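You operate a simulated robot arm through the tools that you are given. There is no shell and no other tool. Be economical: measure what you need, move in short steps, check, and stop when the job is done.

You run a simulated robot arm. Do the job below in one go: nothing can be reset, and whatever is moved stays where it is left.

TASK
Swap the heater's brown strainer for the silver one on top of it and get the heater running again.
Fine: switch off and shut flow and return before lifting the cover; the brown one stays on top of the heater. Set down upright: brown strainer. Where these are worked on the way, their far stop is far enough and under half their travel is too little: strainer cover.
Where things are to end (x, y in the base frame): brown strainer within 60 mm of [700, -100].

It is judged by the outcome, as a careful person would: the job done as asked, and still so three seconds after it is handed in. It fails if anything else is knocked over, pushed out of place, dropped, spilled or broken. Lids that push on must go on centred and level and be pressed home; caps that screw on are set level and turned clockwise until they are tight.

THE ROBOT
A 6-joint arm with a four-finger gripper on a trunk, on a base that drives. Base frame: it is fixed to the floor where the robot stands at the start and does not move with it; the origin is under the middle of the robot, x ahead of it, y to its left, z up. Readings come in mm, rad, newtons and seconds.
With the tool pointing down near the work surface it reaches from about 480 to 900 mm from the robot's upright axis, wherever it stands. Its first joint turns from -2.897 to 2.897 rad. Places, roughly: flow valve [800, 100, 1000]; heat dial [600, -200, 800]; heater switch [600, 0, 800]; return valve [900, 0, 1000]; strainer cover [900, -400, 1000]; strainer pot [900, -400, 1000]; top of the water heater [700, -200, 1000]. Payload 3.43 kg.
Tool frame: the origin (TCP) lies between the finger pads and is the grasp point; the fingertips stand 30 mm ahead of it; z points along the fingers, y is the line along which they close. Largest opening 120 mm; the body of the gripper starts 85 mm behind the TCP.
Orientation is that of the tool frame in the base frame, as a unit quaternion [w, x, y, z]. With the fingers straight down and closing along the base's y, the tool's x points along the base's -x, its y along +y and its z along -z.

THE INTERFACE
- The arm moves only by the tool send_rows. Its argument "commands" is a list of rows, each an object of numbers (a shift or turn left out is 0, a gripper value left out holds the last): "tx", "ty", "tz": the shift along the base's x, y, z in mm; "rx", "ry", "rz": the turn, a rotation vector about the base's x, y, z in rad; "hand": the finger opening in mm, from 0 to 120. In form: [{"tx": .., "ty": .., "tz": .., "rx": .., "ry": .., "rz": .., "hand": ..}, ...]. A call has 1 to 20 rows; each row shifts and turns the commanded pose from where the row before left it. Each row takes 0.2 s and may step no farther than 50 mm and 0.15 rad from the row before; otherwise, or with a gripper value out of range, the whole call is refused. Where a pose cannot be reached the arm comes as near as it can. A force on the tool above 70 N (or 10 N above the force at the start of the call, whichever is more), or a blocked arm, ends the call early, and 0.2 s more pass. Each finger halts on what it meets, pressing with about 42 N; the grip force reading is that of the motor and also rises with nothing between the fingers. The clock runs only during rows and for 0.2 s after the last one: add rows that do not move to give the fingers time. It gives the time, the measured TCP pose, the force on the tool (base axes), the opening and the grip force at its end, in the units of the frame above (readings bear some noise), with the torque about the TCP (base axes, N m) and any sound that the robot's microphone picked up, and new pictures: "pictures" is both (left out), scene, wrist or none.
- Cameras (640 x 400 px; columns grow to the right, rows downward): "scene" is now at [54.3, 169.8, 1711.8]; the picture's right is [-0.38, -0.92, 0.00], its down [-0.70, 0.29, -0.65] and it looks along [0.60, -0.25, -0.76] (base axes); focal length 284 px, centre (320, 200). "wrist" rides on the gripper at [71, -17, -121] in the tool frame; the picture's right is [0.23, 0.97, 0.00], its down [-0.81, 0.19, -0.55] and it looks along [-0.54, 0.13, 0.83] (tool axes); focal length 275 px, centre (320, 200). There is no depth. A picture from a camera that has moved, and an enlarged one, comes with that camera's place and axes in the base frame and with its lens.
- raise_lower(by): slides the trunk up (or, below 0, down) by that many mm; the arm and the scene camera ride with it, the base frame stays. It gives what a move gives, with no picture.
- roll_base(legs): drives the robot by 1 to 6 legs, each [ahead, left, turn to the left] in mm, mm and rad, along the robot's own axes; the way and the turn of a leg run together, so that a leg with both is an arc; at most 1500 mm and 3.142 rad a leg. The arm and the cameras ride along, it lands a little off, and it stops where it bumps. It gives what a move gives, and a new picture of the scene camera.
- aim_head(pan, tilt): turns the head with the scene camera to pan (to the left, within 2.094 rad either way) and tilt (down, from -0.506 to 1.204), counted from straight ahead of the robot. It gives what a move gives, and a new picture of the scene camera.
- close_up(camera, box): a new picture of the part [left, top, right, bottom] of that camera's present view, enlarged. No time passes.
- job_done(): hands the job in; it is judged then, once.

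Work in short steps. Places have to be worked out from the pictures, the camera data and where the tool is seen: move nearer, look again, correct. Check each grasp and each placing, and mend what went wrong. You have 120 turns and 260 pictures in all, those below and enlarged ones among them. Open the gripper and draw the arm clear of the work before you hand the job in, unless the task says otherwise; then end with one line.

The tools are called by a JSON object that holds its "op" and its "data". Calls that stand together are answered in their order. send_rows: Moves the arm, as the interface text tells. Its arguments: {"type":"object","properties":{"commands":{"type":"array","items":{"type":"object","properties":{"tx":{"type":"number"},"ty":{"type":"number"},"tz":{"type":"number"},"rx":{"type":"number"},"ry":{"type":"number"},"rz":{"type":"number"},"hand":{"type":"number"}}}},"pictures":{"type":"string","enum":["both","scene","wrist","none"]}},"required":["commands"]} The other tools are called the same way: raise_lower (by) slides the trunk up or down; roll_base (legs) drives the base; aim_head (pan, tilt) turns the head that bears the scene camera; close_up (camera, box) takes an enlarged picture of a part of a camera's view; job_done () hands the job in.

At the start:

```text
time: 0.0
ee_pos: [534.3, 119.4, 1286.4]
tool_rot: [0.0, 0.0, 1.0, 0.0]
force: [0.2, -0.1, 0.5]
moment: [0.02, -0.01, 0.01]
finger_gap: 119.8
finger_force: 0.2
trunk travel left (down, up): [-300.0, 240.0]
robot x, y, heading: [0.7, -1.6, -0.001]
head pan, tilt: [-0.393, 0.864]
```

scene: 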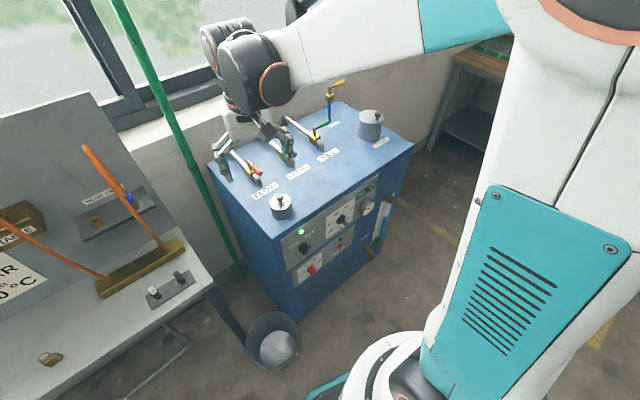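
wrist: 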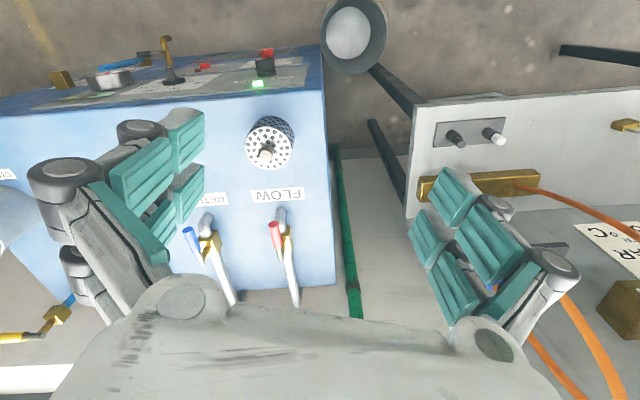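

I'll enlarge the scene view of the heater to identify the parts.

{"op": "close_up", "data": {"camera": "scene", "box": [200, 70, 420, 208]}}

{"op": "close_up", "data": {"camera": "scene", "box": [260, 160, 420, 300]}}

{"op": "close_up", "data": {"camera": "wrist", "box": [0, 30, 340, 310]}}

```text
2.90 times, centred on (310, 139) of scene
camera zoom: at [54.3, 169.8, 1711.8], right [-0.38, -0.92, 0.0], down [-0.7, 0.29, -0.65], along [0.6, -0.25, -0.76], focal length 824 px, centre (349, 377)
```

zoom: 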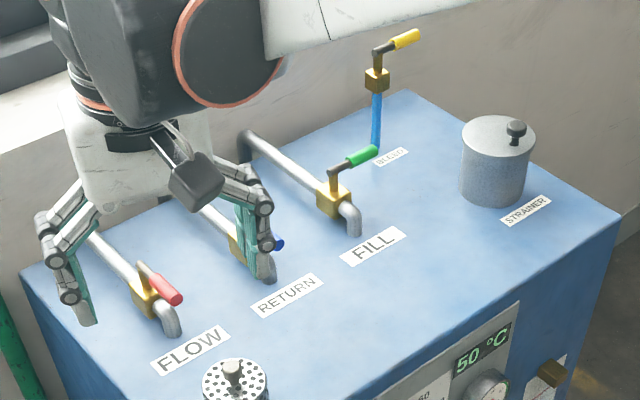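

```text
2.86 times, centred on (340, 230) of scene
camera zoom: at [54.3, 169.8, 1711.8], right [-0.38, -0.92, 0.0], down [-0.7, 0.29, -0.65], along [0.6, -0.25, -0.76], focal length 812 px, centre (263, 114)
```

zoom: 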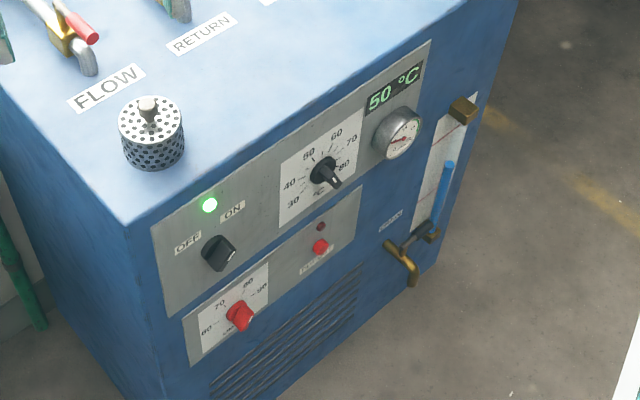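

```text
1.43 times, centred on (170, 170) of wrist
camera zoom: at [463.6, 103.1, 1405.3], right [-0.23, 0.97, 0.0], down [0.81, 0.19, 0.55], along [0.54, 0.13, -0.83], focal length 393 px, centre (534, 243)
```

zoom: 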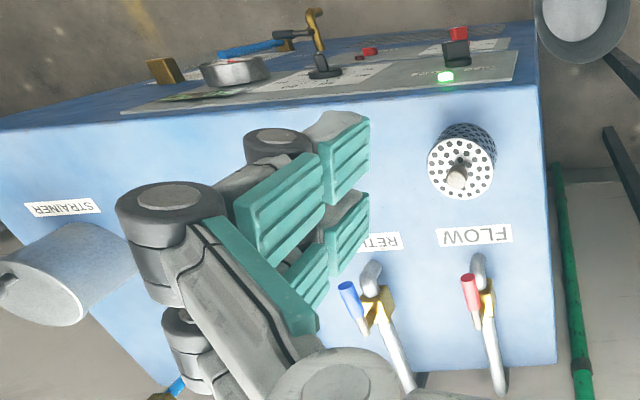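

Silver strainer's knob triangulates to about [640, 66, 1039]. Looking closer at the front panel and pot.

{"op": "close_up", "data": {"camera": "scene", "box": [286, 170, 366, 220]}}

{"op": "close_up", "data": {"camera": "scene", "box": [280, 220, 360, 290]}}

{"op": "close_up", "data": {"camera": "scene", "box": [350, 170, 414, 260]}}

{"op": "close_up", "data": {"camera": "scene", "box": [340, 95, 400, 155]}}

```text
8.00 times, centred on (326, 195) of scene
camera zoom: at [54.3, 169.8, 1711.8], right [-0.38, -0.92, 0.0], down [-0.7, 0.29, -0.65], along [0.6, -0.25, -0.76], focal length 2273 px, centre (272, 240)
```

zoom: 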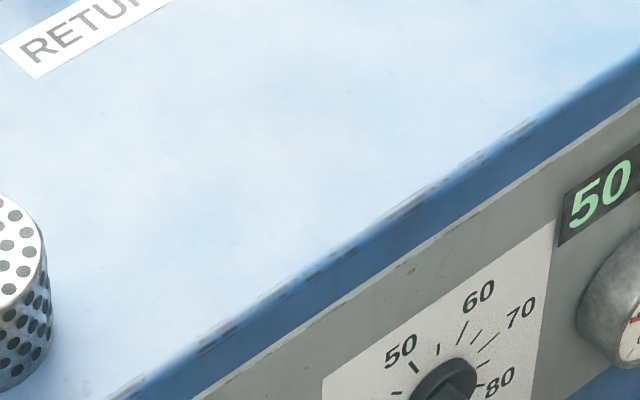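

```text
5.71 times, centred on (320, 255) of scene
camera zoom: at [54.3, 169.8, 1711.8], right [-0.38, -0.92, 0.0], down [-0.7, 0.29, -0.65], along [0.6, -0.25, -0.76], focal length 1624 px, centre (320, -114)
```

zoom: 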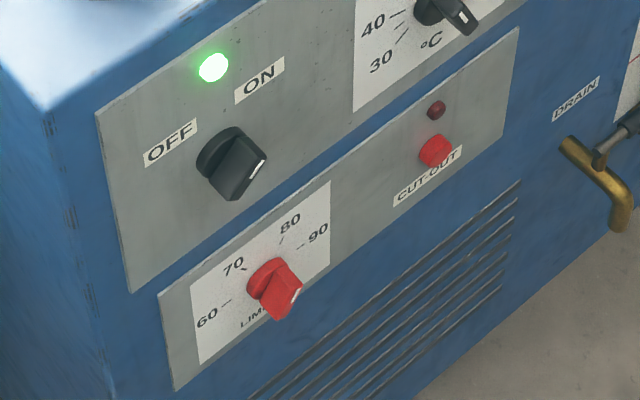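

```text
4.44 times, centred on (382, 215) of scene
camera zoom: at [54.3, 169.8, 1711.8], right [-0.38, -0.92, 0.0], down [-0.7, 0.29, -0.65], along [0.6, -0.25, -0.76], focal length 1263 px, centre (44, 133)
```

zoom: 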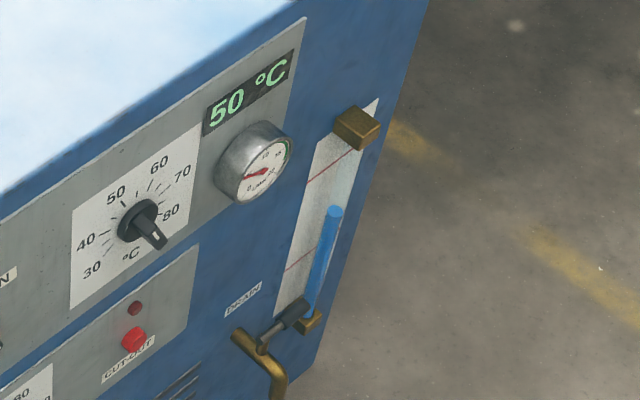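

```text
6.67 times, centred on (370, 125) of scene
camera zoom: at [54.3, 169.8, 1711.8], right [-0.38, -0.92, 0.0], down [-0.7, 0.29, -0.65], along [0.6, -0.25, -0.76], focal length 1894 px, centre (-13, 700)
```

zoom: 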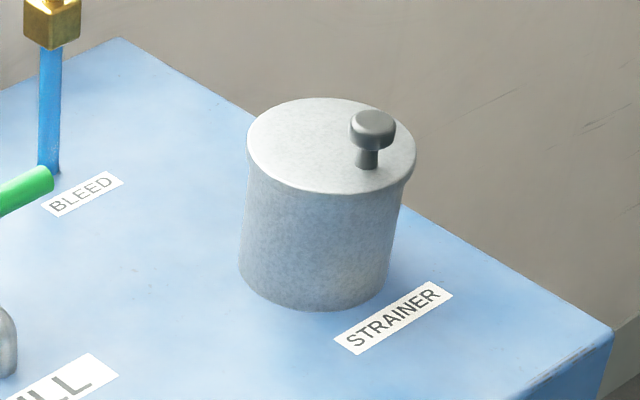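

The heater is yawed about +0.31 rad, top at z≈984, front face about 558 mm from my axis. I'll turn to face it square, and back off slightly in front of the switch.

{"op": "roll_base", "data": {"legs": [[0, 0, 0.311], [-150, -200, 0]]}}

```text
time: 2.8
ee_pos: [389.0, 38.8, 1285.5]
tool_rot: [0.0, -0.155, 0.988, 0.0]
force: [-0.2, -0.9, -0.6]
moment: [0.06, 0.0, 0.02]
finger_gap: 120.2
finger_force: 0.0
trunk travel left (down, up): [-300.0, 240.0]
robot x, y, heading: [-86.2, -234.2, 0.306]
head pan, tilt: [-0.393, 0.864]
camera scene: at [-83.9, -60.1, 1711.9], right [-0.08, -1.0, 0.0], down [-0.76, 0.06, -0.65], along [0.65, -0.05, -0.76], focal length 284 px, centre (320, 200)
```

scene: 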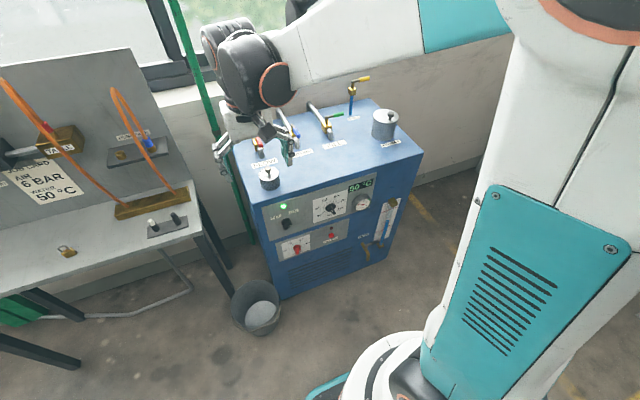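

Aim the head straighter at the heater for a better view.

{"op": "aim_head", "data": {"pan": -0.1, "tilt": 0.75}}

{"op": "close_up", "data": {"camera": "scene", "box": [160, 80, 400, 230]}}

```text
time: 3.6
ee_pos: [390.4, 40.8, 1285.3]
tool_rot: [0.0, -0.155, 0.988, 0.0]
force: [0.3, -0.2, -1.0]
moment: [0.01, -0.04, -0.02]
finger_gap: 120.3
finger_force: 0.0
trunk travel left (down, up): [-300.0, 240.0]
robot x, y, heading: [-83.7, -234.9, 0.312]
head pan, tilt: [-0.099, 0.75]
camera scene: at [-77.7, -43.0, 1722.0], right [0.11, -0.99, 0.0], down [-0.67, -0.08, -0.74], along [0.74, 0.08, -0.67], focal length 284 px, centre (320, 200)
```

scene: 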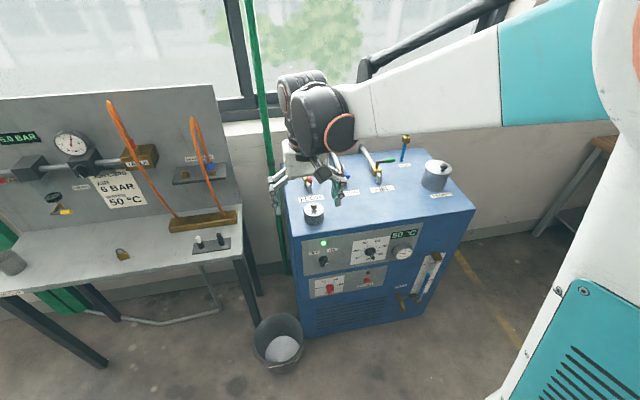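

```text
2.67 times, centred on (280, 155) of scene
camera zoom: at [-77.7, -43.0, 1722.0], right [0.11, -0.99, 0.0], down [-0.67, -0.08, -0.74], along [0.74, 0.08, -0.67], focal length 758 px, centre (427, 320)
```

zoom: 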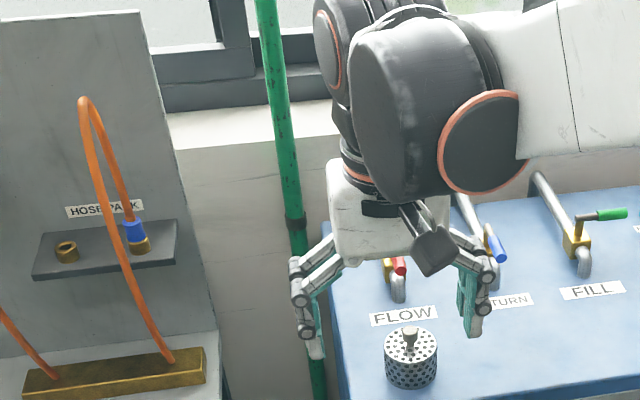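

Zoom on the panel to read the switch and valve state.

{"op": "close_up", "data": {"camera": "scene", "box": [295, 225, 455, 325]}}

{"op": "close_up", "data": {"camera": "scene", "box": [305, 228, 385, 278]}}

```text
4.00 times, centred on (375, 275) of scene
camera zoom: at [-77.7, -43.0, 1722.0], right [0.11, -0.99, 0.0], down [-0.67, -0.08, -0.74], along [0.74, 0.08, -0.67], focal length 1137 px, centre (100, -100)
```

zoom: 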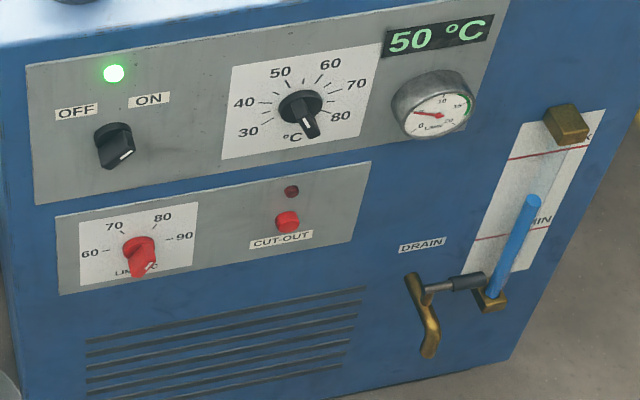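

```text
8.00 times, centred on (345, 253) of scene
camera zoom: at [-77.7, -43.0, 1722.0], right [0.11, -0.99, 0.0], down [-0.67, -0.08, -0.74], along [0.74, 0.08, -0.67], focal length 2273 px, centre (120, -224)
```

zoom: 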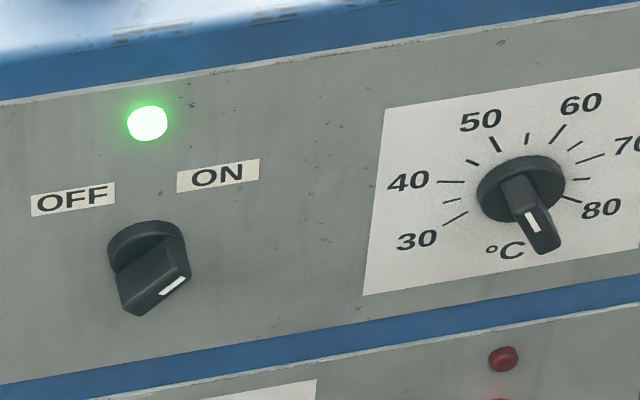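

The switch points to ON (up-right), OFF is up-left; knob front at about [558, 10, 830]. I'll rotate the tool to horizontal, pointing at the heater front, while high.

{"op": "send_rows", "data": {"commands": [{"rx": 0.0459, "ry": -0.1428, "tx": 6, "ty": 0}, {"rx": 0.0459, "ry": -0.1428, "tx": 6, "ty": 0}, {"rx": 0.0459, "ry": -0.1428, "tx": 6, "ty": -5}, {"rx": 0.0459, "ry": -0.1428, "tx": 6, "ty": -5}, {"rx": 0.0459, "ry": -0.1428, "tx": 6, "ty": -5}, {"rx": 0.0459, "ry": -0.1428, "tx": 6, "ty": -5}, {"rx": 0.0459, "ry": -0.1428, "tx": 6, "ty": -5}, {"rx": 0.0459, "ry": -0.1428, "tx": 6, "ty": -5}, {"rx": 0.0459, "ry": -0.1428, "tx": 6, "ty": -5}, {"rx": 0.0459, "ry": -0.1428, "tx": 6, "ty": -5}, {"rx": 0.0217, "ry": -0.0674, "hand": 60}, {}, {}]}}

```text
time: 6.4
ee_pos: [462.3, 8.1, 1330.4]
tool_rot: [0.698, -0.109, 0.7, 0.109]
force: [-0.5, -0.2, 0.7]
moment: [-0.02, 0.03, -0.01]
finger_gap: 60.1
finger_force: 0.0
out of reach, approached as far as the arm can: row 10, 11
trunk travel left (down, up): [-300.0, 240.0]
robot x, y, heading: [-83.9, -235.5, 0.309]
head pan, tilt: [-0.099, 0.75]
camera scene: at [-79.5, -35.1, 1720.9], right [0.21, -0.98, 0.0], down [-0.67, -0.14, -0.73], along [0.71, 0.15, -0.68], focal length 284 px, centre (320, 200)
camera wrist: at [353.4, -43.5, 1258.5], right [-0.3, 0.93, -0.23], down [-0.58, 0.01, 0.81], along [0.76, 0.38, 0.53], focal length 275 px, centre (320, 200)
```

scene: 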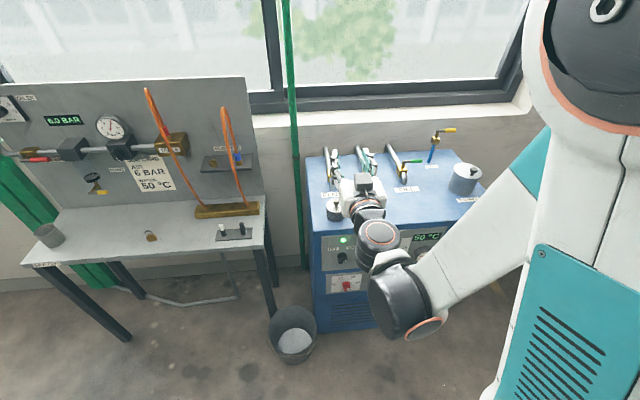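
wrist: 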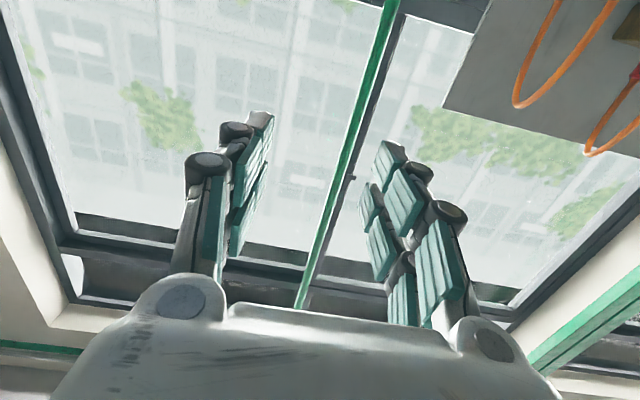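

The tool is nearly horizontal (a bit out of reach high up). Now lower in front of the panel, rolling 45° so the fingers will straddle the knob's ridge.

{"op": "send_rows", "data": {"commands": [{"tz": -45}, {"tz": -45}, {"tz": -45}, {"tz": -45, "rx": 0.1247, "ry": 0.0401}, {"tz": -45, "rx": 0.1247, "ry": 0.0401}, {"tz": -45, "rx": 0.1247, "ry": 0.0401}, {"tz": -45, "rx": 0.1247, "ry": 0.0401}, {"tz": -45, "rx": 0.1247, "ry": 0.0401}, {"tz": -45, "rx": 0.1247, "ry": 0.0401, "tx": 18, "ty": -7}, {"tz": -50, "tx": 18, "ty": -6}, {}, {}], "pictures": "both"}}

```text
refused: row 10 steps farther than a row can; nothing moved
```

Splitting that last row.

{"op": "send_rows", "data": {"commands": [{"tz": -45}, {"tz": -45}, {"tz": -45}, {"tz": -45, "rx": 0.1247, "ry": 0.0401}, {"tz": -45, "rx": 0.1247, "ry": 0.0401}, {"tz": -45, "rx": 0.1247, "ry": 0.0401}, {"tz": -45, "rx": 0.1247, "ry": 0.0401}, {"tz": -45, "rx": 0.1247, "ry": 0.0401}, {"tz": -45, "rx": 0.1247, "ry": 0.0401}, {"tz": -45}, {"tz": -5, "tx": 37, "ty": -13}, {}, {}], "pictures": "both"}}

```text
time: 9.2
ee_pos: [675.5, 96.3, 1169.5]
tool_rot: [0.603, 0.166, 0.688, 0.368]
force: [0.2, -0.8, 0.0]
moment: [-0.01, -0.02, -0.03]
finger_gap: 59.7
finger_force: 0.1
out of reach, approached as far as the arm can: row 1, 2, 3, 4, 5, 6, 7, 8, 9, 10
trunk travel left (down, up): [-300.0, 240.0]
robot x, y, heading: [-83.3, -238.5, 0.309]
head pan, tilt: [-0.099, 0.75]
camera scene: at [-79.5, -34.7, 1720.9], right [0.21, -0.98, 0.0], down [-0.67, -0.14, -0.73], along [0.71, 0.15, -0.68], focal length 284 px, centre (320, 200)
camera wrist: at [550.4, 97.0, 1106.6], right [-0.26, 0.81, 0.53], down [-0.39, -0.59, 0.71], along [0.88, -0.02, 0.47], focal length 275 px, centre (320, 200)
```

scene: 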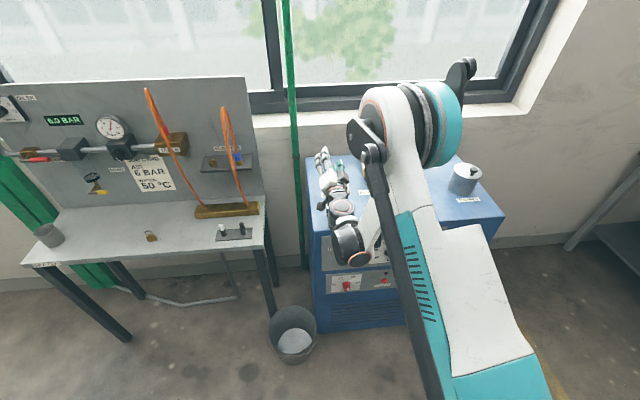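
wrist: 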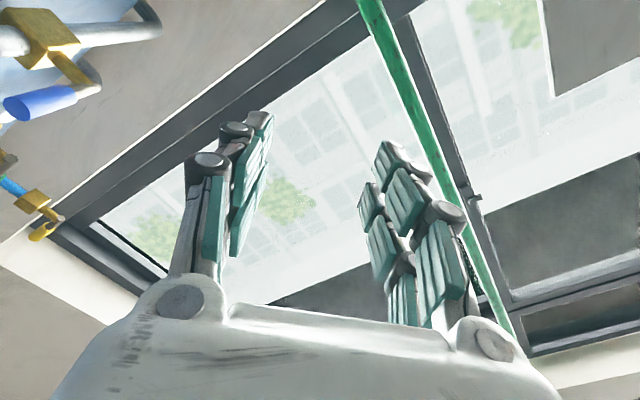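

The commanded pose was too close to the robot; the arm folded forward over the heater. I'll back the base up for more room; the path behind is clear.

{"op": "roll_base", "data": {"legs": [[-260, 0, 0]]}}

```text
time: 11.1
ee_pos: [426.5, 17.1, 1169.6]
tool_rot: [0.603, 0.165, 0.688, 0.369]
force: [0.1, -0.3, 0.6]
moment: [-0.07, 0.01, -0.01]
finger_gap: 60.0
finger_force: 0.1
trunk travel left (down, up): [-300.0, 240.0]
robot x, y, heading: [-330.9, -318.9, 0.313]
head pan, tilt: [-0.099, 0.75]
camera scene: at [-328.7, -115.4, 1721.0], right [0.21, -0.98, 0.0], down [-0.67, -0.14, -0.73], along [0.72, 0.16, -0.68], focal length 284 px, centre (320, 200)
```

scene: 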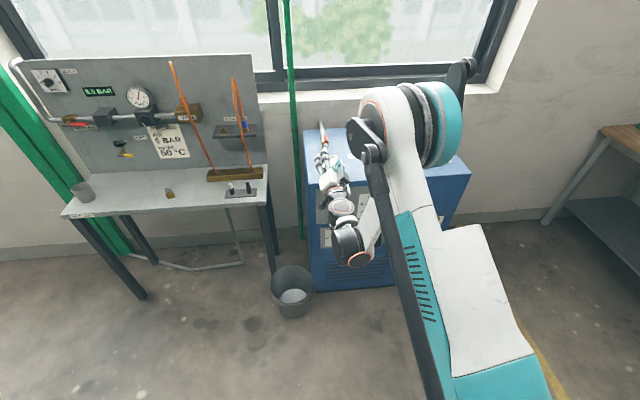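

Orientation is exactly right (pointing along the heater's depth, closing along up-left). Lower the trunk to bring the tool to switch height.

{"op": "raise_lower", "data": {"by": -300}}

{"op": "close_up", "data": {"camera": "scene", "box": [240, 100, 480, 300]}}

```text
time: 14.1
ee_pos: [428.6, 18.2, 869.6]
tool_rot: [0.603, 0.165, 0.688, 0.369]
force: [-0.7, -0.6, -1.2]
moment: [0.03, 0.01, 0.02]
finger_gap: 60.0
finger_force: 0.1
trunk travel left (down, up): [0.0, 540.0]
robot x, y, heading: [-326.7, -320.1, 0.315]
head pan, tilt: [-0.099, 0.75]
```

```text
2.00 times, centred on (360, 200) of scene
camera zoom: at [-327.7, -115.1, 1421.0], right [0.21, -0.98, 0.0], down [-0.67, -0.14, -0.73], along [0.71, 0.15, -0.68], focal length 568 px, centre (240, 200)
```

zoom: 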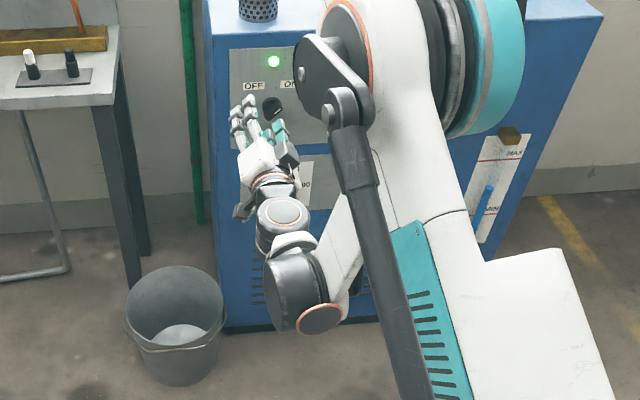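

Zoom in on knob and fingers.

{"op": "close_up", "data": {"camera": "scene", "box": [320, 110, 400, 180]}}

```text
5.71 times, centred on (360, 145) of scene
camera zoom: at [-327.7, -115.1, 1421.0], right [0.21, -0.98, 0.0], down [-0.67, -0.14, -0.73], along [0.71, 0.15, -0.68], focal length 1624 px, centre (91, 514)
```

zoom: 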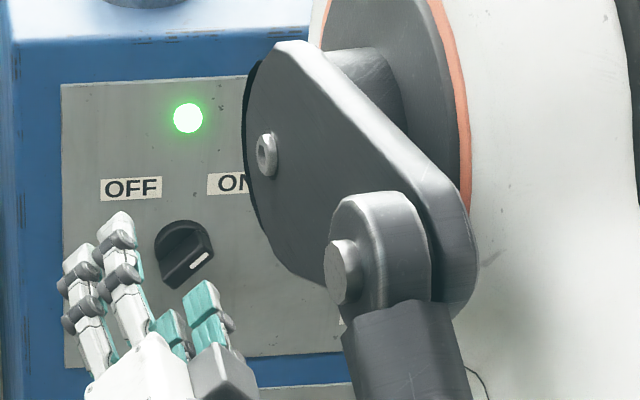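

The knob lies ahead and slightly below-right of the fingers. Advance partway to 25 mm short of it and look again.

{"op": "send_rows", "data": {"commands": [{"tx": 13, "ty": -12, "tz": -20}, {"tx": 13, "ty": -12, "tz": -20}, {"tx": 26, "ty": 0}, {"tx": 25, "ty": 0}, {}], "pictures": "scene"}}

{"op": "close_up", "data": {"camera": "scene", "box": [320, 110, 400, 180]}}

{"op": "close_up", "data": {"camera": "wrist", "box": [120, 60, 520, 320]}}

```text
time: 15.3
ee_pos: [505.8, -6.1, 828.2]
tool_rot: [0.602, 0.166, 0.688, 0.37]
force: [0.0, -0.3, 0.5]
moment: [0.0, 0.02, 0.03]
finger_gap: 60.0
finger_force: 0.1
trunk travel left (down, up): [0.0, 540.0]
robot x, y, heading: [-334.3, -315.9, 0.312]
head pan, tilt: [-0.099, 0.75]
camera scene: at [-327.5, -115.1, 1420.9], right [0.21, -0.98, 0.0], down [-0.67, -0.14, -0.73], along [0.71, 0.15, -0.68], focal length 284 px, centre (320, 200)
```

scene: 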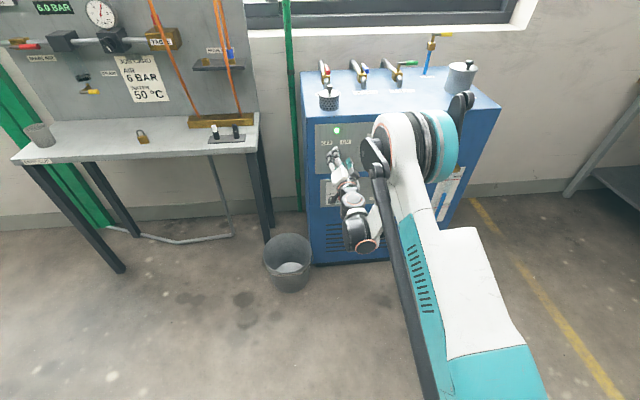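

```text
5.71 times, centred on (360, 145) of scene
camera zoom: at [-327.5, -115.1, 1420.9], right [0.21, -0.98, 0.0], down [-0.67, -0.14, -0.73], along [0.71, 0.15, -0.68], focal length 1624 px, centre (91, 514)
```

zoom: 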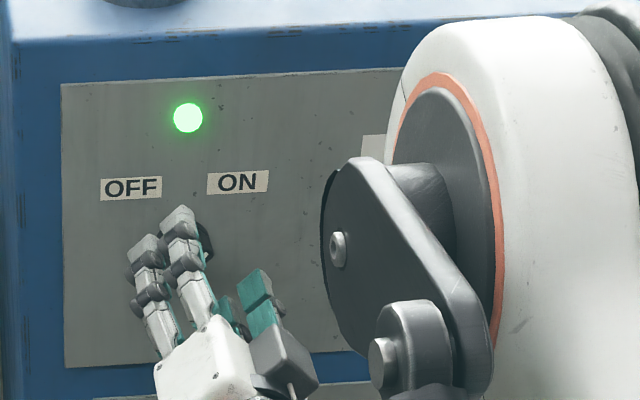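

```text
1.54 times, centred on (320, 190) of wrist
camera zoom: at [378.9, -5.7, 766.6], right [-0.26, 0.81, 0.53], down [-0.39, -0.59, 0.71], along [0.88, -0.02, 0.47], focal length 424 px, centre (320, 215)
```

zoom: 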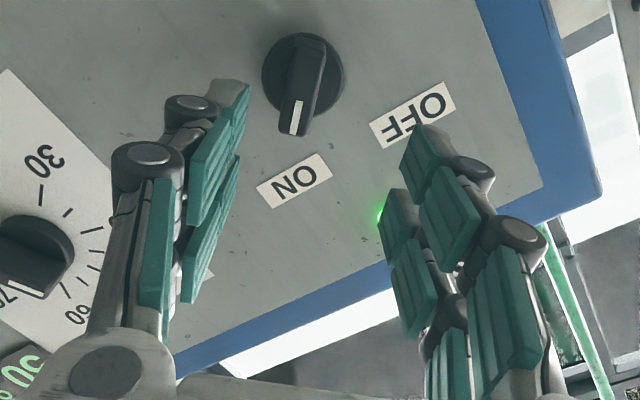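

The wrist view shows the knob's ridge perfectly aligned with the fingers; it's about 20 mm lower and 5 mm to the left of my axis. Shift and look again.

{"op": "send_rows", "data": {"commands": [{"tx": -1.5, "ty": 4.8, "tz": -20}, {}], "pictures": "wrist"}}

{"op": "close_up", "data": {"camera": "wrist", "box": [120, 40, 520, 300]}}

```text
time: 15.9
ee_pos: [502.2, -1.8, 808.8]
tool_rot: [0.603, 0.166, 0.688, 0.369]
force: [-0.2, -0.2, 0.0]
moment: [0.03, 0.0, 0.0]
finger_gap: 60.0
finger_force: 0.2
trunk travel left (down, up): [0.0, 540.0]
robot x, y, heading: [-330.9, -316.1, 0.31]
head pan, tilt: [-0.099, 0.75]
camera wrist: at [376.7, -1.1, 746.5], right [-0.26, 0.81, 0.53], down [-0.39, -0.59, 0.71], along [0.88, -0.02, 0.47], focal length 275 px, centre (320, 200)
```

wrist: 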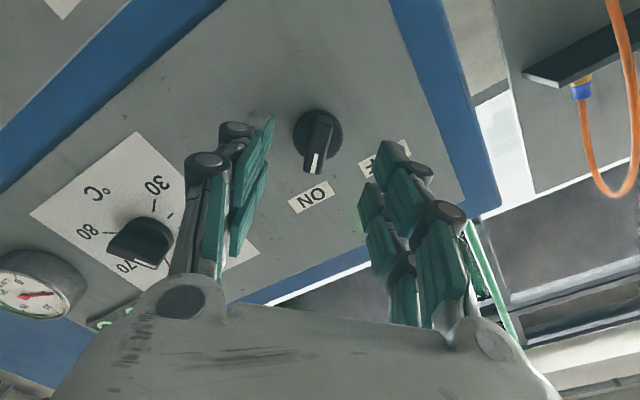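

```text
1.54 times, centred on (320, 170) of wrist
camera zoom: at [376.7, -1.1, 746.5], right [-0.26, 0.81, 0.53], down [-0.39, -0.59, 0.71], along [0.88, -0.02, 0.47], focal length 424 px, centre (320, 246)
```

zoom: 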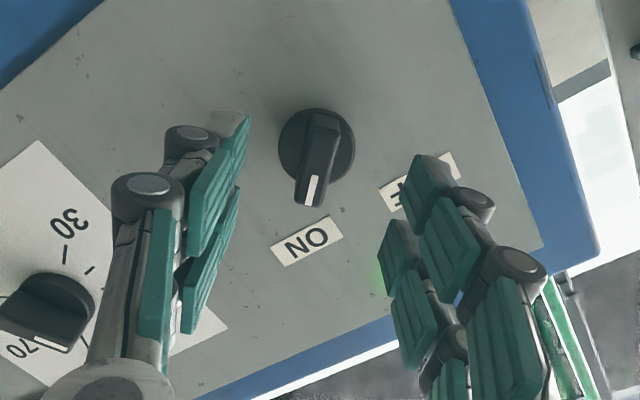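

Aligned with the knob axis. Advance 38 mm so the tips straddle the ridge, then close.

{"op": "send_rows", "data": {"commands": [{"tx": 12, "ty": 3.9}, {"tx": 12, "ty": 3.9}, {"tx": 12, "ty": 3.9}, {"hand": 30}, {"hand": 12}, {"hand": 4}, {}], "pictures": "wrist"}}

{"op": "close_up", "data": {"camera": "wrist", "box": [220, 60, 420, 190]}}

```text
time: 17.5
ee_pos: [539.9, 7.8, 808.7]
tool_rot: [0.603, 0.165, 0.688, 0.369]
force: [0.3, -5.9, -10.4]
moment: [0.07, -0.09, -0.54]
finger_gap: 13.7
finger_force: 45.5
trunk travel left (down, up): [0.0, 540.0]
robot x, y, heading: [-329.5, -314.9, 0.314]
head pan, tilt: [-0.099, 0.75]
camera wrist: at [414.0, 10.1, 745.9], right [-0.26, 0.81, 0.53], down [-0.39, -0.59, 0.71], along [0.88, -0.02, 0.47], focal length 275 px, centre (320, 200)
```

wrist: 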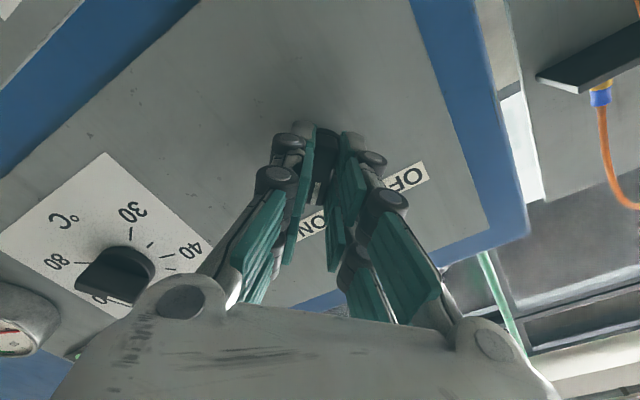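

```text
3.08 times, centred on (320, 125) of wrist
camera zoom: at [414.0, 10.1, 745.9], right [-0.26, 0.81, 0.53], down [-0.39, -0.59, 0.71], along [0.88, -0.02, 0.47], focal length 847 px, centre (320, 431)
```

zoom: 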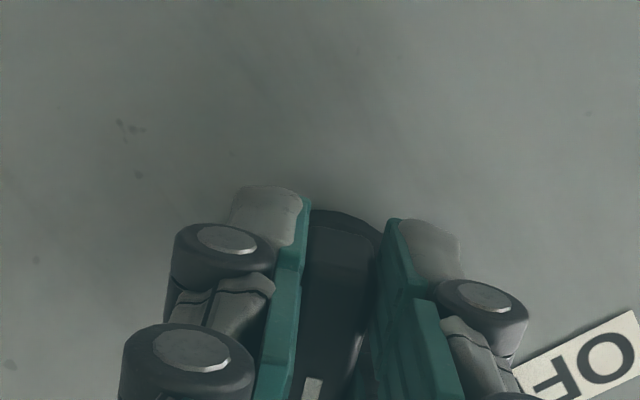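

Ridge gripped (13.7 mm). Turn counter-clockwise toward OFF.

{"op": "send_rows", "data": {"commands": [{"rx": -0.1428, "ry": -0.0459}, {"rx": -0.1428, "ry": -0.0459}, {"rx": -0.1428, "ry": -0.0459}, {"rx": -0.1428, "ry": -0.0459}, {"rx": -0.1428, "ry": -0.0459}, {"rx": -0.1428, "ry": -0.0459}, {"rx": -0.1428, "ry": -0.0459}, {"rx": -0.1428, "ry": -0.0459}, {"rx": -0.1428, "ry": -0.0459}, {"rx": -0.1428, "ry": -0.0459}, {"rx": -0.067, "ry": -0.0215}], "pictures": "both"}}

{"op": "close_up", "data": {"camera": "scene", "box": [320, 100, 420, 180]}}

```text
time: 19.9
ee_pos: [540.6, 7.8, 808.4]
tool_rot: [0.686, -0.369, 0.605, -0.166]
force: [3.7, -27.0, -17.8]
moment: [0.02, 0.06, -0.26]
finger_gap: 14.0
finger_force: 45.3
trunk travel left (down, up): [0.0, 540.0]
robot x, y, heading: [-330.0, -318.2, 0.305]
head pan, tilt: [-0.099, 0.75]
camera scene: at [-325.5, -116.6, 1421.2], right [0.21, -0.98, 0.0], down [-0.67, -0.14, -0.73], along [0.71, 0.16, -0.68], focal length 284 px, centre (320, 200)
camera wrist: at [445.3, -87.6, 770.2], right [-0.16, 0.5, -0.85], down [-0.74, 0.51, 0.44], along [0.65, 0.7, 0.29], focal length 275 px, centre (320, 200)
```

scene: 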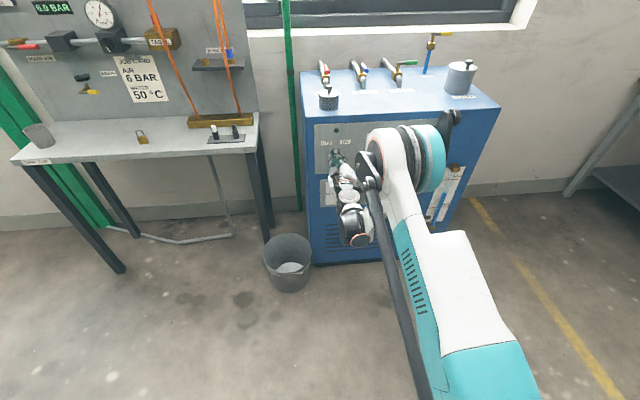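
wrist: 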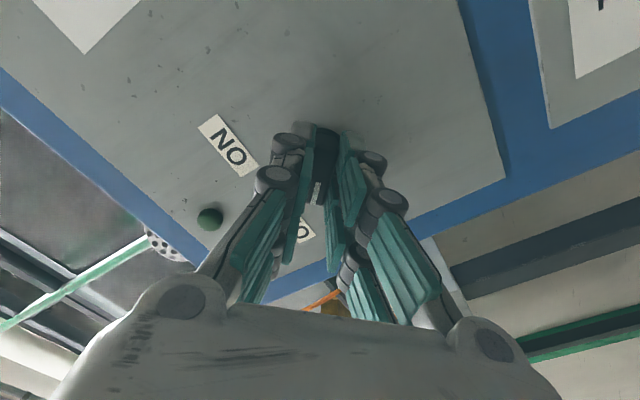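

```text
5.00 times, centred on (370, 140) of scene
camera zoom: at [-325.5, -116.6, 1421.2], right [0.21, -0.98, 0.0], down [-0.67, -0.14, -0.73], along [0.71, 0.16, -0.68], focal length 1421 px, centre (70, 500)
```

zoom: 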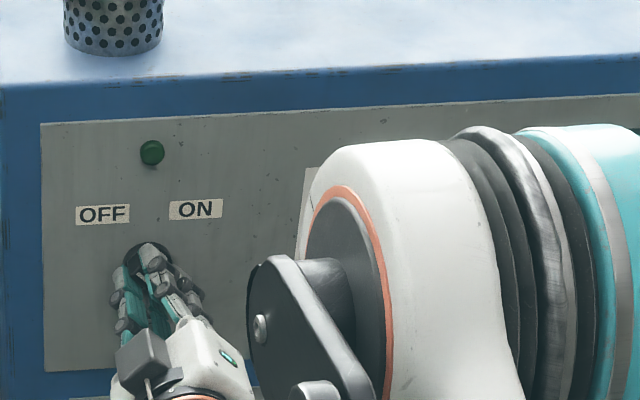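

Lamp is out: the heater is off. Release and back away.

{"op": "send_rows", "data": {"commands": [{"hand": 50}, {}, {"tx": -30, "ty": -9.7}, {"tx": -45, "ty": -14.5}, {"tx": -45, "ty": -14.5}, {"rx": 0.1247, "ry": 0.0401}, {"rx": 0.1247, "ry": 0.0401}, {"rx": 0.1247, "ry": 0.0401}, {"rx": 0.1247, "ry": 0.0401}, {"rx": 0.1247, "ry": 0.0401}, {"rx": 0.1247, "ry": 0.0401}], "pictures": "scene"}}

{"op": "raise_lower", "data": {"by": 400}}

```text
time: 22.3
ee_pos: [446.3, -17.2, 824.9]
tool_rot: [0.698, -0.109, 0.699, 0.11]
force: [0.9, -0.4, 0.0]
moment: [-0.01, 0.0, -0.01]
finger_gap: 50.1
finger_force: 0.1
out of reach, approached as far as the arm can: row 5
trunk travel left (down, up): [0.0, 540.0]
robot x, y, heading: [-327.0, -314.4, 0.312]
head pan, tilt: [-0.099, 0.75]
camera scene: at [-327.7, -115.1, 1420.9], right [0.21, -0.98, 0.0], down [-0.67, -0.14, -0.73], along [0.71, 0.15, -0.68], focal length 284 px, centre (320, 200)
```

scene: 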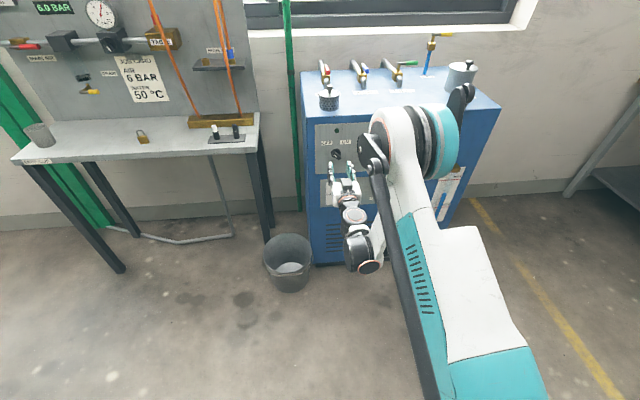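

```text
time: 26.1
ee_pos: [447.8, -16.9, 1225.0]
tool_rot: [0.698, -0.11, 0.699, 0.11]
force: [0.9, -1.3, 0.0]
moment: [0.03, 0.01, 0.01]
finger_gap: 50.1
finger_force: 0.0
trunk travel left (down, up): [-400.0, 140.0]
robot x, y, heading: [-332.0, -313.6, 0.312]
head pan, tilt: [-0.099, 0.75]
```

Now point the tool down again and look.

{"op": "send_rows", "data": {"commands": [{"rx": -0.0459, "ry": 0.1428, "tz": 10}, {"rx": -0.0459, "ry": 0.1428, "tz": 10}, {"rx": -0.0459, "ry": 0.1428, "tz": 10}, {"rx": -0.0459, "ry": 0.1428, "tz": 10}, {"rx": -0.0459, "ry": 0.1428, "tz": 10}, {"rx": -0.0459, "ry": 0.1428, "tz": 10}, {"rx": -0.0459, "ry": 0.1428}, {"rx": -0.0459, "ry": 0.1428}, {"rx": -0.0459, "ry": 0.1428}, {"rx": -0.0459, "ry": 0.1428}, {"rx": -0.0217, "ry": 0.0674}, {}], "pictures": "none"}}

{"op": "roll_base", "data": {"legs": [[0, -230, 0], [380, 0, 0]]}}

```text
time: 28.7
ee_pos: [447.5, -20.7, 1282.9]
tool_rot: [0.028, -0.154, 0.988, -0.002]
force: [0.3, 0.3, 0.9]
moment: [0.0, 0.01, 0.0]
finger_gap: 50.3
finger_force: 0.0
out of reach, approached as far as the arm can: row 1
trunk travel left (down, up): [-400.0, 140.0]
robot x, y, heading: [-326.1, -317.3, 0.313]
head pan, tilt: [-0.099, 0.75]
```

```text
time: 32.4
ee_pos: [878.8, -124.3, 1281.8]
tool_rot: [0.027, -0.154, 0.988, -0.002]
force: [-0.5, 0.2, -0.4]
moment: [0.05, 0.03, 0.0]
finger_gap: 49.9
finger_force: 0.1
trunk travel left (down, up): [-400.0, 140.0]
robot x, y, heading: [94.2, -419.1, 0.31]
head pan, tilt: [-0.099, 0.75]
camera scene: at [102.2, -217.3, 1820.8], right [0.21, -0.98, 0.0], down [-0.67, -0.14, -0.73], along [0.71, 0.15, -0.68], focal length 284 px, centre (320, 200)
```

scene: 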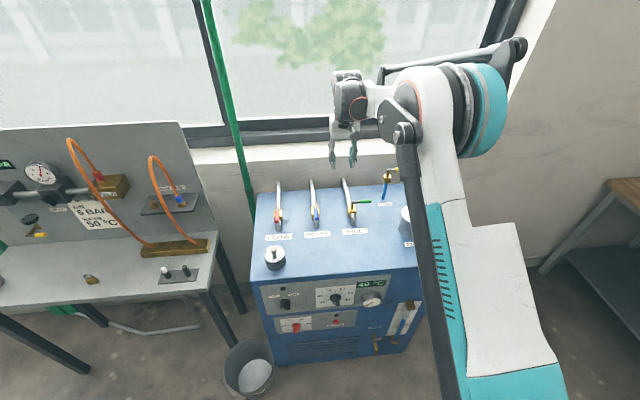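

Good position and clear view of the valves. Zoom in on them.

{"op": "close_up", "data": {"camera": "scene", "box": [250, 170, 410, 270]}}

{"op": "close_up", "data": {"camera": "scene", "box": [262, 185, 332, 245]}}

{"op": "close_up", "data": {"camera": "wrist", "box": [0, 0, 640, 400]}}

```text
4.00 times, centred on (330, 220) of scene
camera zoom: at [102.2, -217.3, 1820.8], right [0.21, -0.98, 0.0], down [-0.67, -0.14, -0.73], along [0.71, 0.15, -0.68], focal length 1137 px, centre (280, 120)
```

zoom: 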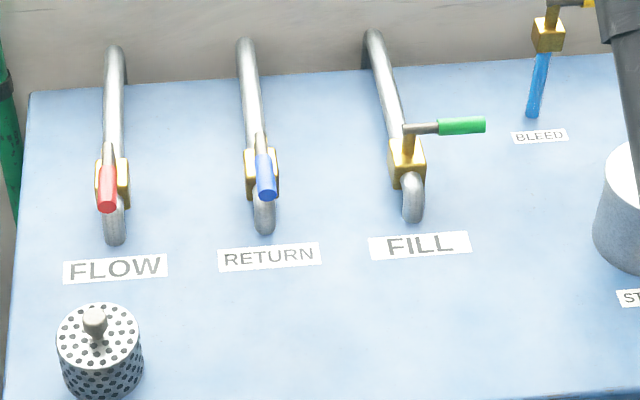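

```text
6.67 times, centred on (297, 215) of scene
camera zoom: at [102.2, -217.3, 1820.8], right [0.21, -0.98, 0.0], down [-0.67, -0.14, -0.73], along [0.71, 0.15, -0.68], focal length 1894 px, centre (473, 100)
```

zoom: 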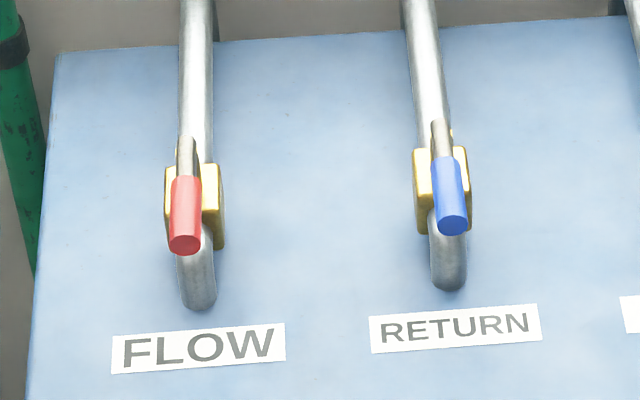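

```text
1.00 times, centred on (320, 200) of wrist (not enlarged: the box is as wide or as high as the picture)
camera zoom: at [809.0, -160.9, 1397.8], right [-0.51, 0.86, -0.03], down [0.68, 0.43, 0.59], along [0.52, 0.29, -0.8], focal length 275 px, centre (320, 200)
```

zoom: 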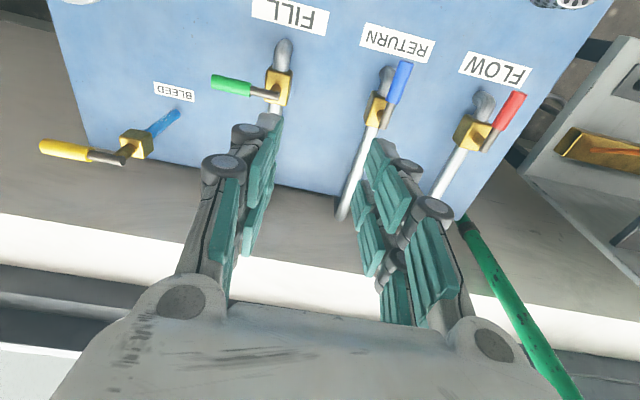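

Both valve handles point toward the front (open, in line with pipe); FILL shows that closed means pointing right. Flow handle: tip ≈[770, 89, 1043], pivot ≈[845, 113]. I'll straighten the tool and go above the flow handle.

{"op": "send_rows", "data": {"commands": [{"rx": -0.0171, "ry": 0.0533, "tx": -19.6, "ty": 43.5}, {"tx": -19.6, "ty": 43.5}, {"tx": -19.6, "ty": 43.5}, {"tx": -19.6, "ty": 43.5}, {"tx": -19.6, "ty": 43.6}, {"tz": -45}, {"tz": -45}, {"tz": -45}, {"tz": -27}, {}]}}

{"op": "close_up", "data": {"camera": "scene", "box": [240, 165, 340, 245]}}

```text
time: 34.6
ee_pos: [778.1, 94.4, 1120.3]
tool_rot: [0.001, -0.154, 0.988, -0.006]
force: [-0.2, -0.1, 0.9]
moment: [-0.02, 0.02, 0.04]
finger_gap: 49.9
finger_force: 0.0
trunk travel left (down, up): [-400.0, 140.0]
robot x, y, heading: [97.1, -418.3, 0.305]
head pan, tilt: [-0.099, 0.75]
camera scene: at [100.7, -217.8, 1821.0], right [0.21, -0.98, 0.0], down [-0.67, -0.14, -0.73], along [0.71, 0.15, -0.68], focal length 284 px, centre (320, 200)
camera wrist: at [715.4, 58.8, 1240.9], right [-0.51, 0.86, -0.01], down [0.71, 0.44, 0.55], along [0.48, 0.27, -0.84], focal length 275 px, centre (320, 200)
```

scene: 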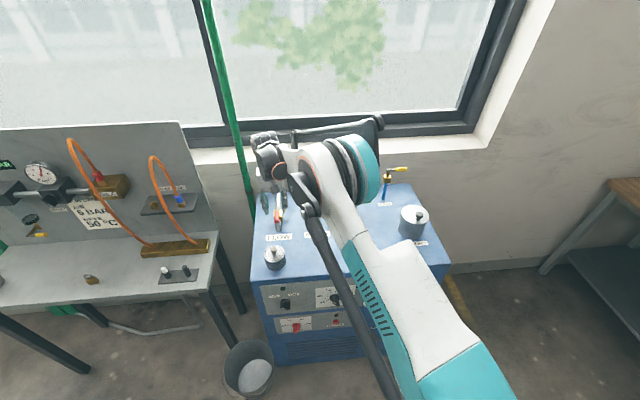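
wrist: 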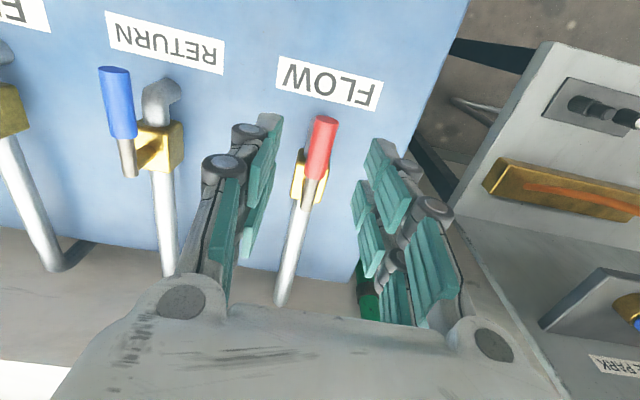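

```text
5.00 times, centred on (290, 205) of scene
camera zoom: at [100.7, -217.8, 1821.0], right [0.21, -0.98, 0.0], down [-0.67, -0.14, -0.73], along [0.71, 0.15, -0.68], focal length 1421 px, centre (470, 175)
```

zoom: 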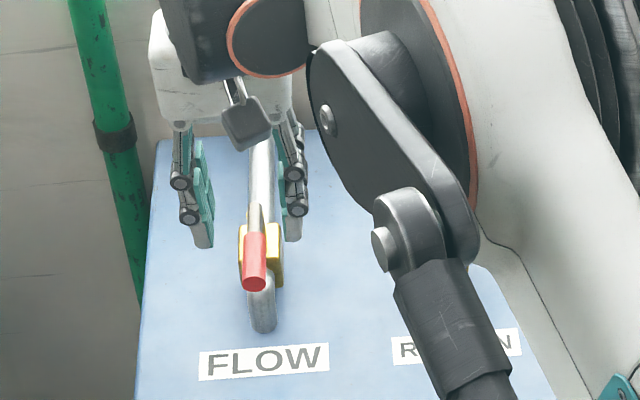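

Fingers straddle the red handle centrally. Lower to z≈1063 and close.

{"op": "send_rows", "data": {"commands": [{"tz": -30}, {"tz": -27}, {"hand": 30}, {"hand": 12}, {}], "pictures": "wrist"}}

{"op": "close_up", "data": {"camera": "scene", "box": [250, 175, 330, 245]}}

```text
time: 35.8
ee_pos: [778.4, 95.2, 1064.0]
tool_rot: [0.001, -0.155, 0.988, -0.007]
force: [-2.1, 8.0, -1.2]
moment: [0.36, -0.2, 0.64]
finger_gap: 17.7
finger_force: 44.6
trunk travel left (down, up): [-400.0, 140.0]
robot x, y, heading: [94.8, -419.5, 0.311]
head pan, tilt: [-0.099, 0.75]
camera wrist: at [715.3, 61.1, 1183.4], right [-0.52, 0.86, -0.01], down [0.71, 0.44, 0.55], along [0.48, 0.27, -0.84], focal length 275 px, centre (320, 200)
```

wrist: 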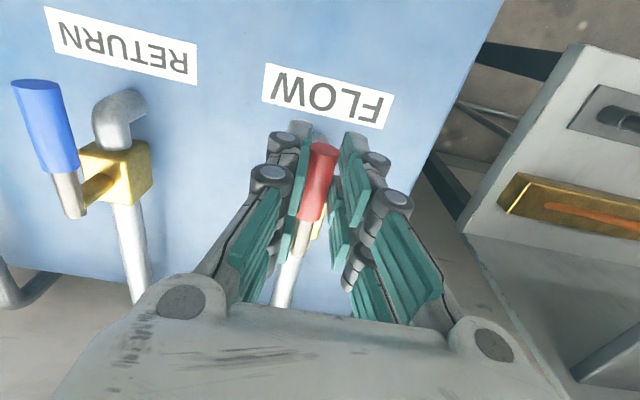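

```text
5.71 times, centred on (290, 210) of scene
camera zoom: at [100.5, -216.4, 1820.7], right [0.21, -0.98, 0.0], down [-0.67, -0.15, -0.73], along [0.71, 0.15, -0.68], focal length 1624 px, centre (491, 143)
```

zoom: 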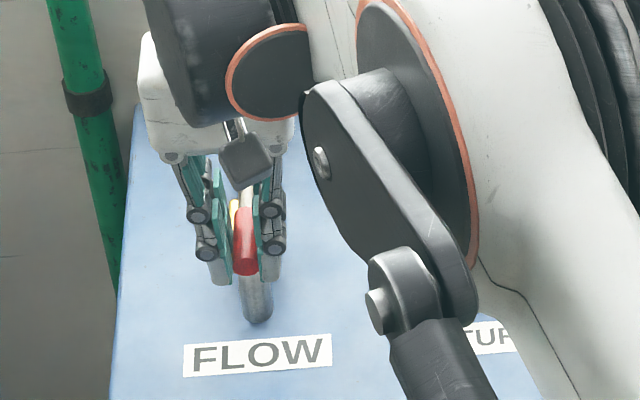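

Handle gripped (17.7 mm). Try the first 0.3 rad of the closing turn toward the right and check forces.

{"op": "send_rows", "data": {"commands": [{"tx": 3.83, "ty": -9.44, "rz": 0.15}, {"tx": 5.21, "ty": -8.75, "rz": 0.15}], "pictures": "wrist"}}

```text
time: 36.4
ee_pos: [786.4, 78.1, 1063.2]
tool_rot: [0.002, -0.302, 0.953, -0.007]
force: [-4.6, 18.2, 2.4]
moment: [0.46, 0.42, 0.96]
finger_gap: 18.0
finger_force: 45.0
trunk travel left (down, up): [-400.0, 140.0]
robot x, y, heading: [97.1, -414.4, 0.314]
head pan, tilt: [-0.099, 0.75]
camera wrist: at [737.5, 26.6, 1183.4], right [-0.75, 0.66, -0.01], down [0.55, 0.63, 0.55], along [0.37, 0.4, -0.84], focal length 275 px, centre (320, 200)
```

wrist: 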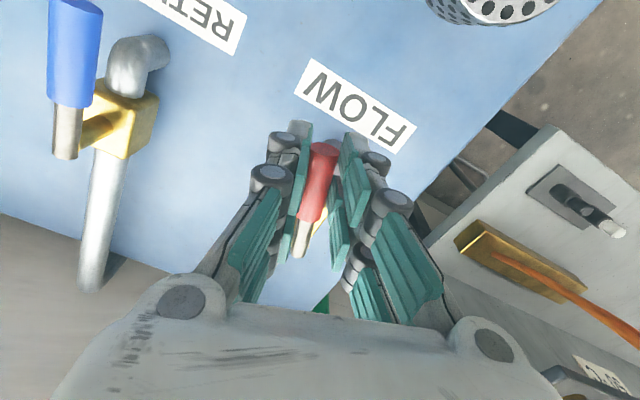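

The handle turns with the gripper. Continue to the quarter turn.

{"op": "send_rows", "data": {"commands": [{"tx": 6.45, "ty": -7.89, "rz": 0.15}, {"tx": 7.56, "ty": -6.83, "rz": 0.15}, {"tx": 8.49, "ty": -5.63, "rz": 0.15}, {"tx": 9.25, "ty": -4.3, "rz": 0.15}, {"tx": 9.78, "ty": -2.87, "rz": 0.15}, {"tx": 10.09, "ty": -1.37, "rz": 0.15}, {"tx": 10.19, "ty": 0.15, "rz": 0.15}, {"tx": 10.05, "ty": 1.67, "rz": 0.15}, {"tx": 4.62, "ty": 1.31, "rz": 0.07}, {}], "pictures": "wrist"}}

{"op": "close_up", "data": {"camera": "scene", "box": [250, 175, 330, 245]}}

```text
time: 38.6
ee_pos: [858.1, 53.9, 1063.1]
tool_rot: [-0.005, 0.808, -0.589, 0.004]
force: [-54.3, 12.3, -21.8]
moment: [0.25, 1.21, 0.58]
finger_gap: 17.8
finger_force: 44.9
trunk travel left (down, up): [-400.0, 140.0]
robot x, y, heading: [96.7, -420.6, 0.311]
head pan, tilt: [-0.099, 0.75]
camera wrist: at [895.3, -7.7, 1183.4], right [-0.86, -0.52, -0.01], down [-0.44, 0.71, 0.55], along [-0.28, 0.48, -0.83], focal length 275 px, centre (320, 200)
```

wrist: 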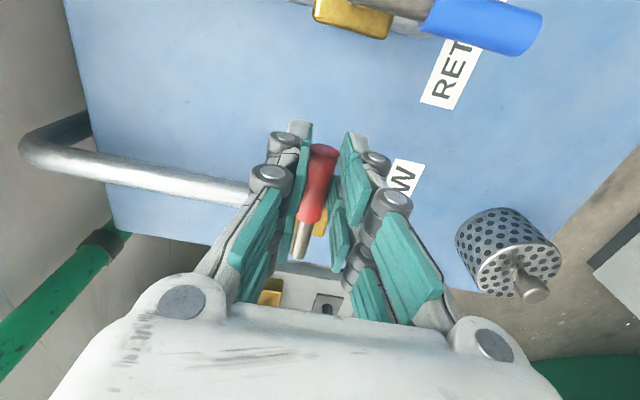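

```text
5.71 times, centred on (290, 210) of scene
camera zoom: at [95.6, -214.5, 1820.3], right [0.21, -0.98, 0.0], down [-0.66, -0.15, -0.73], along [0.72, 0.15, -0.68], focal length 1624 px, centre (491, 143)
```

zoom: 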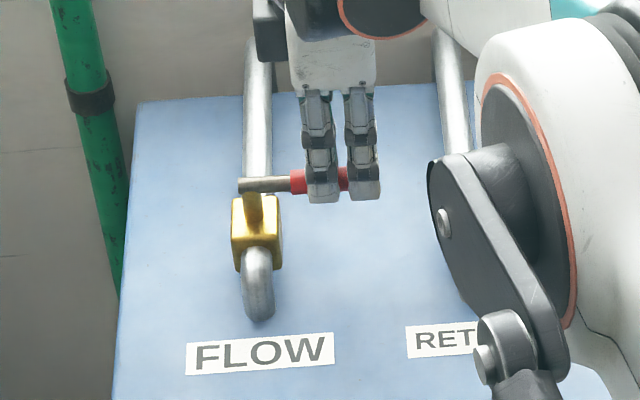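

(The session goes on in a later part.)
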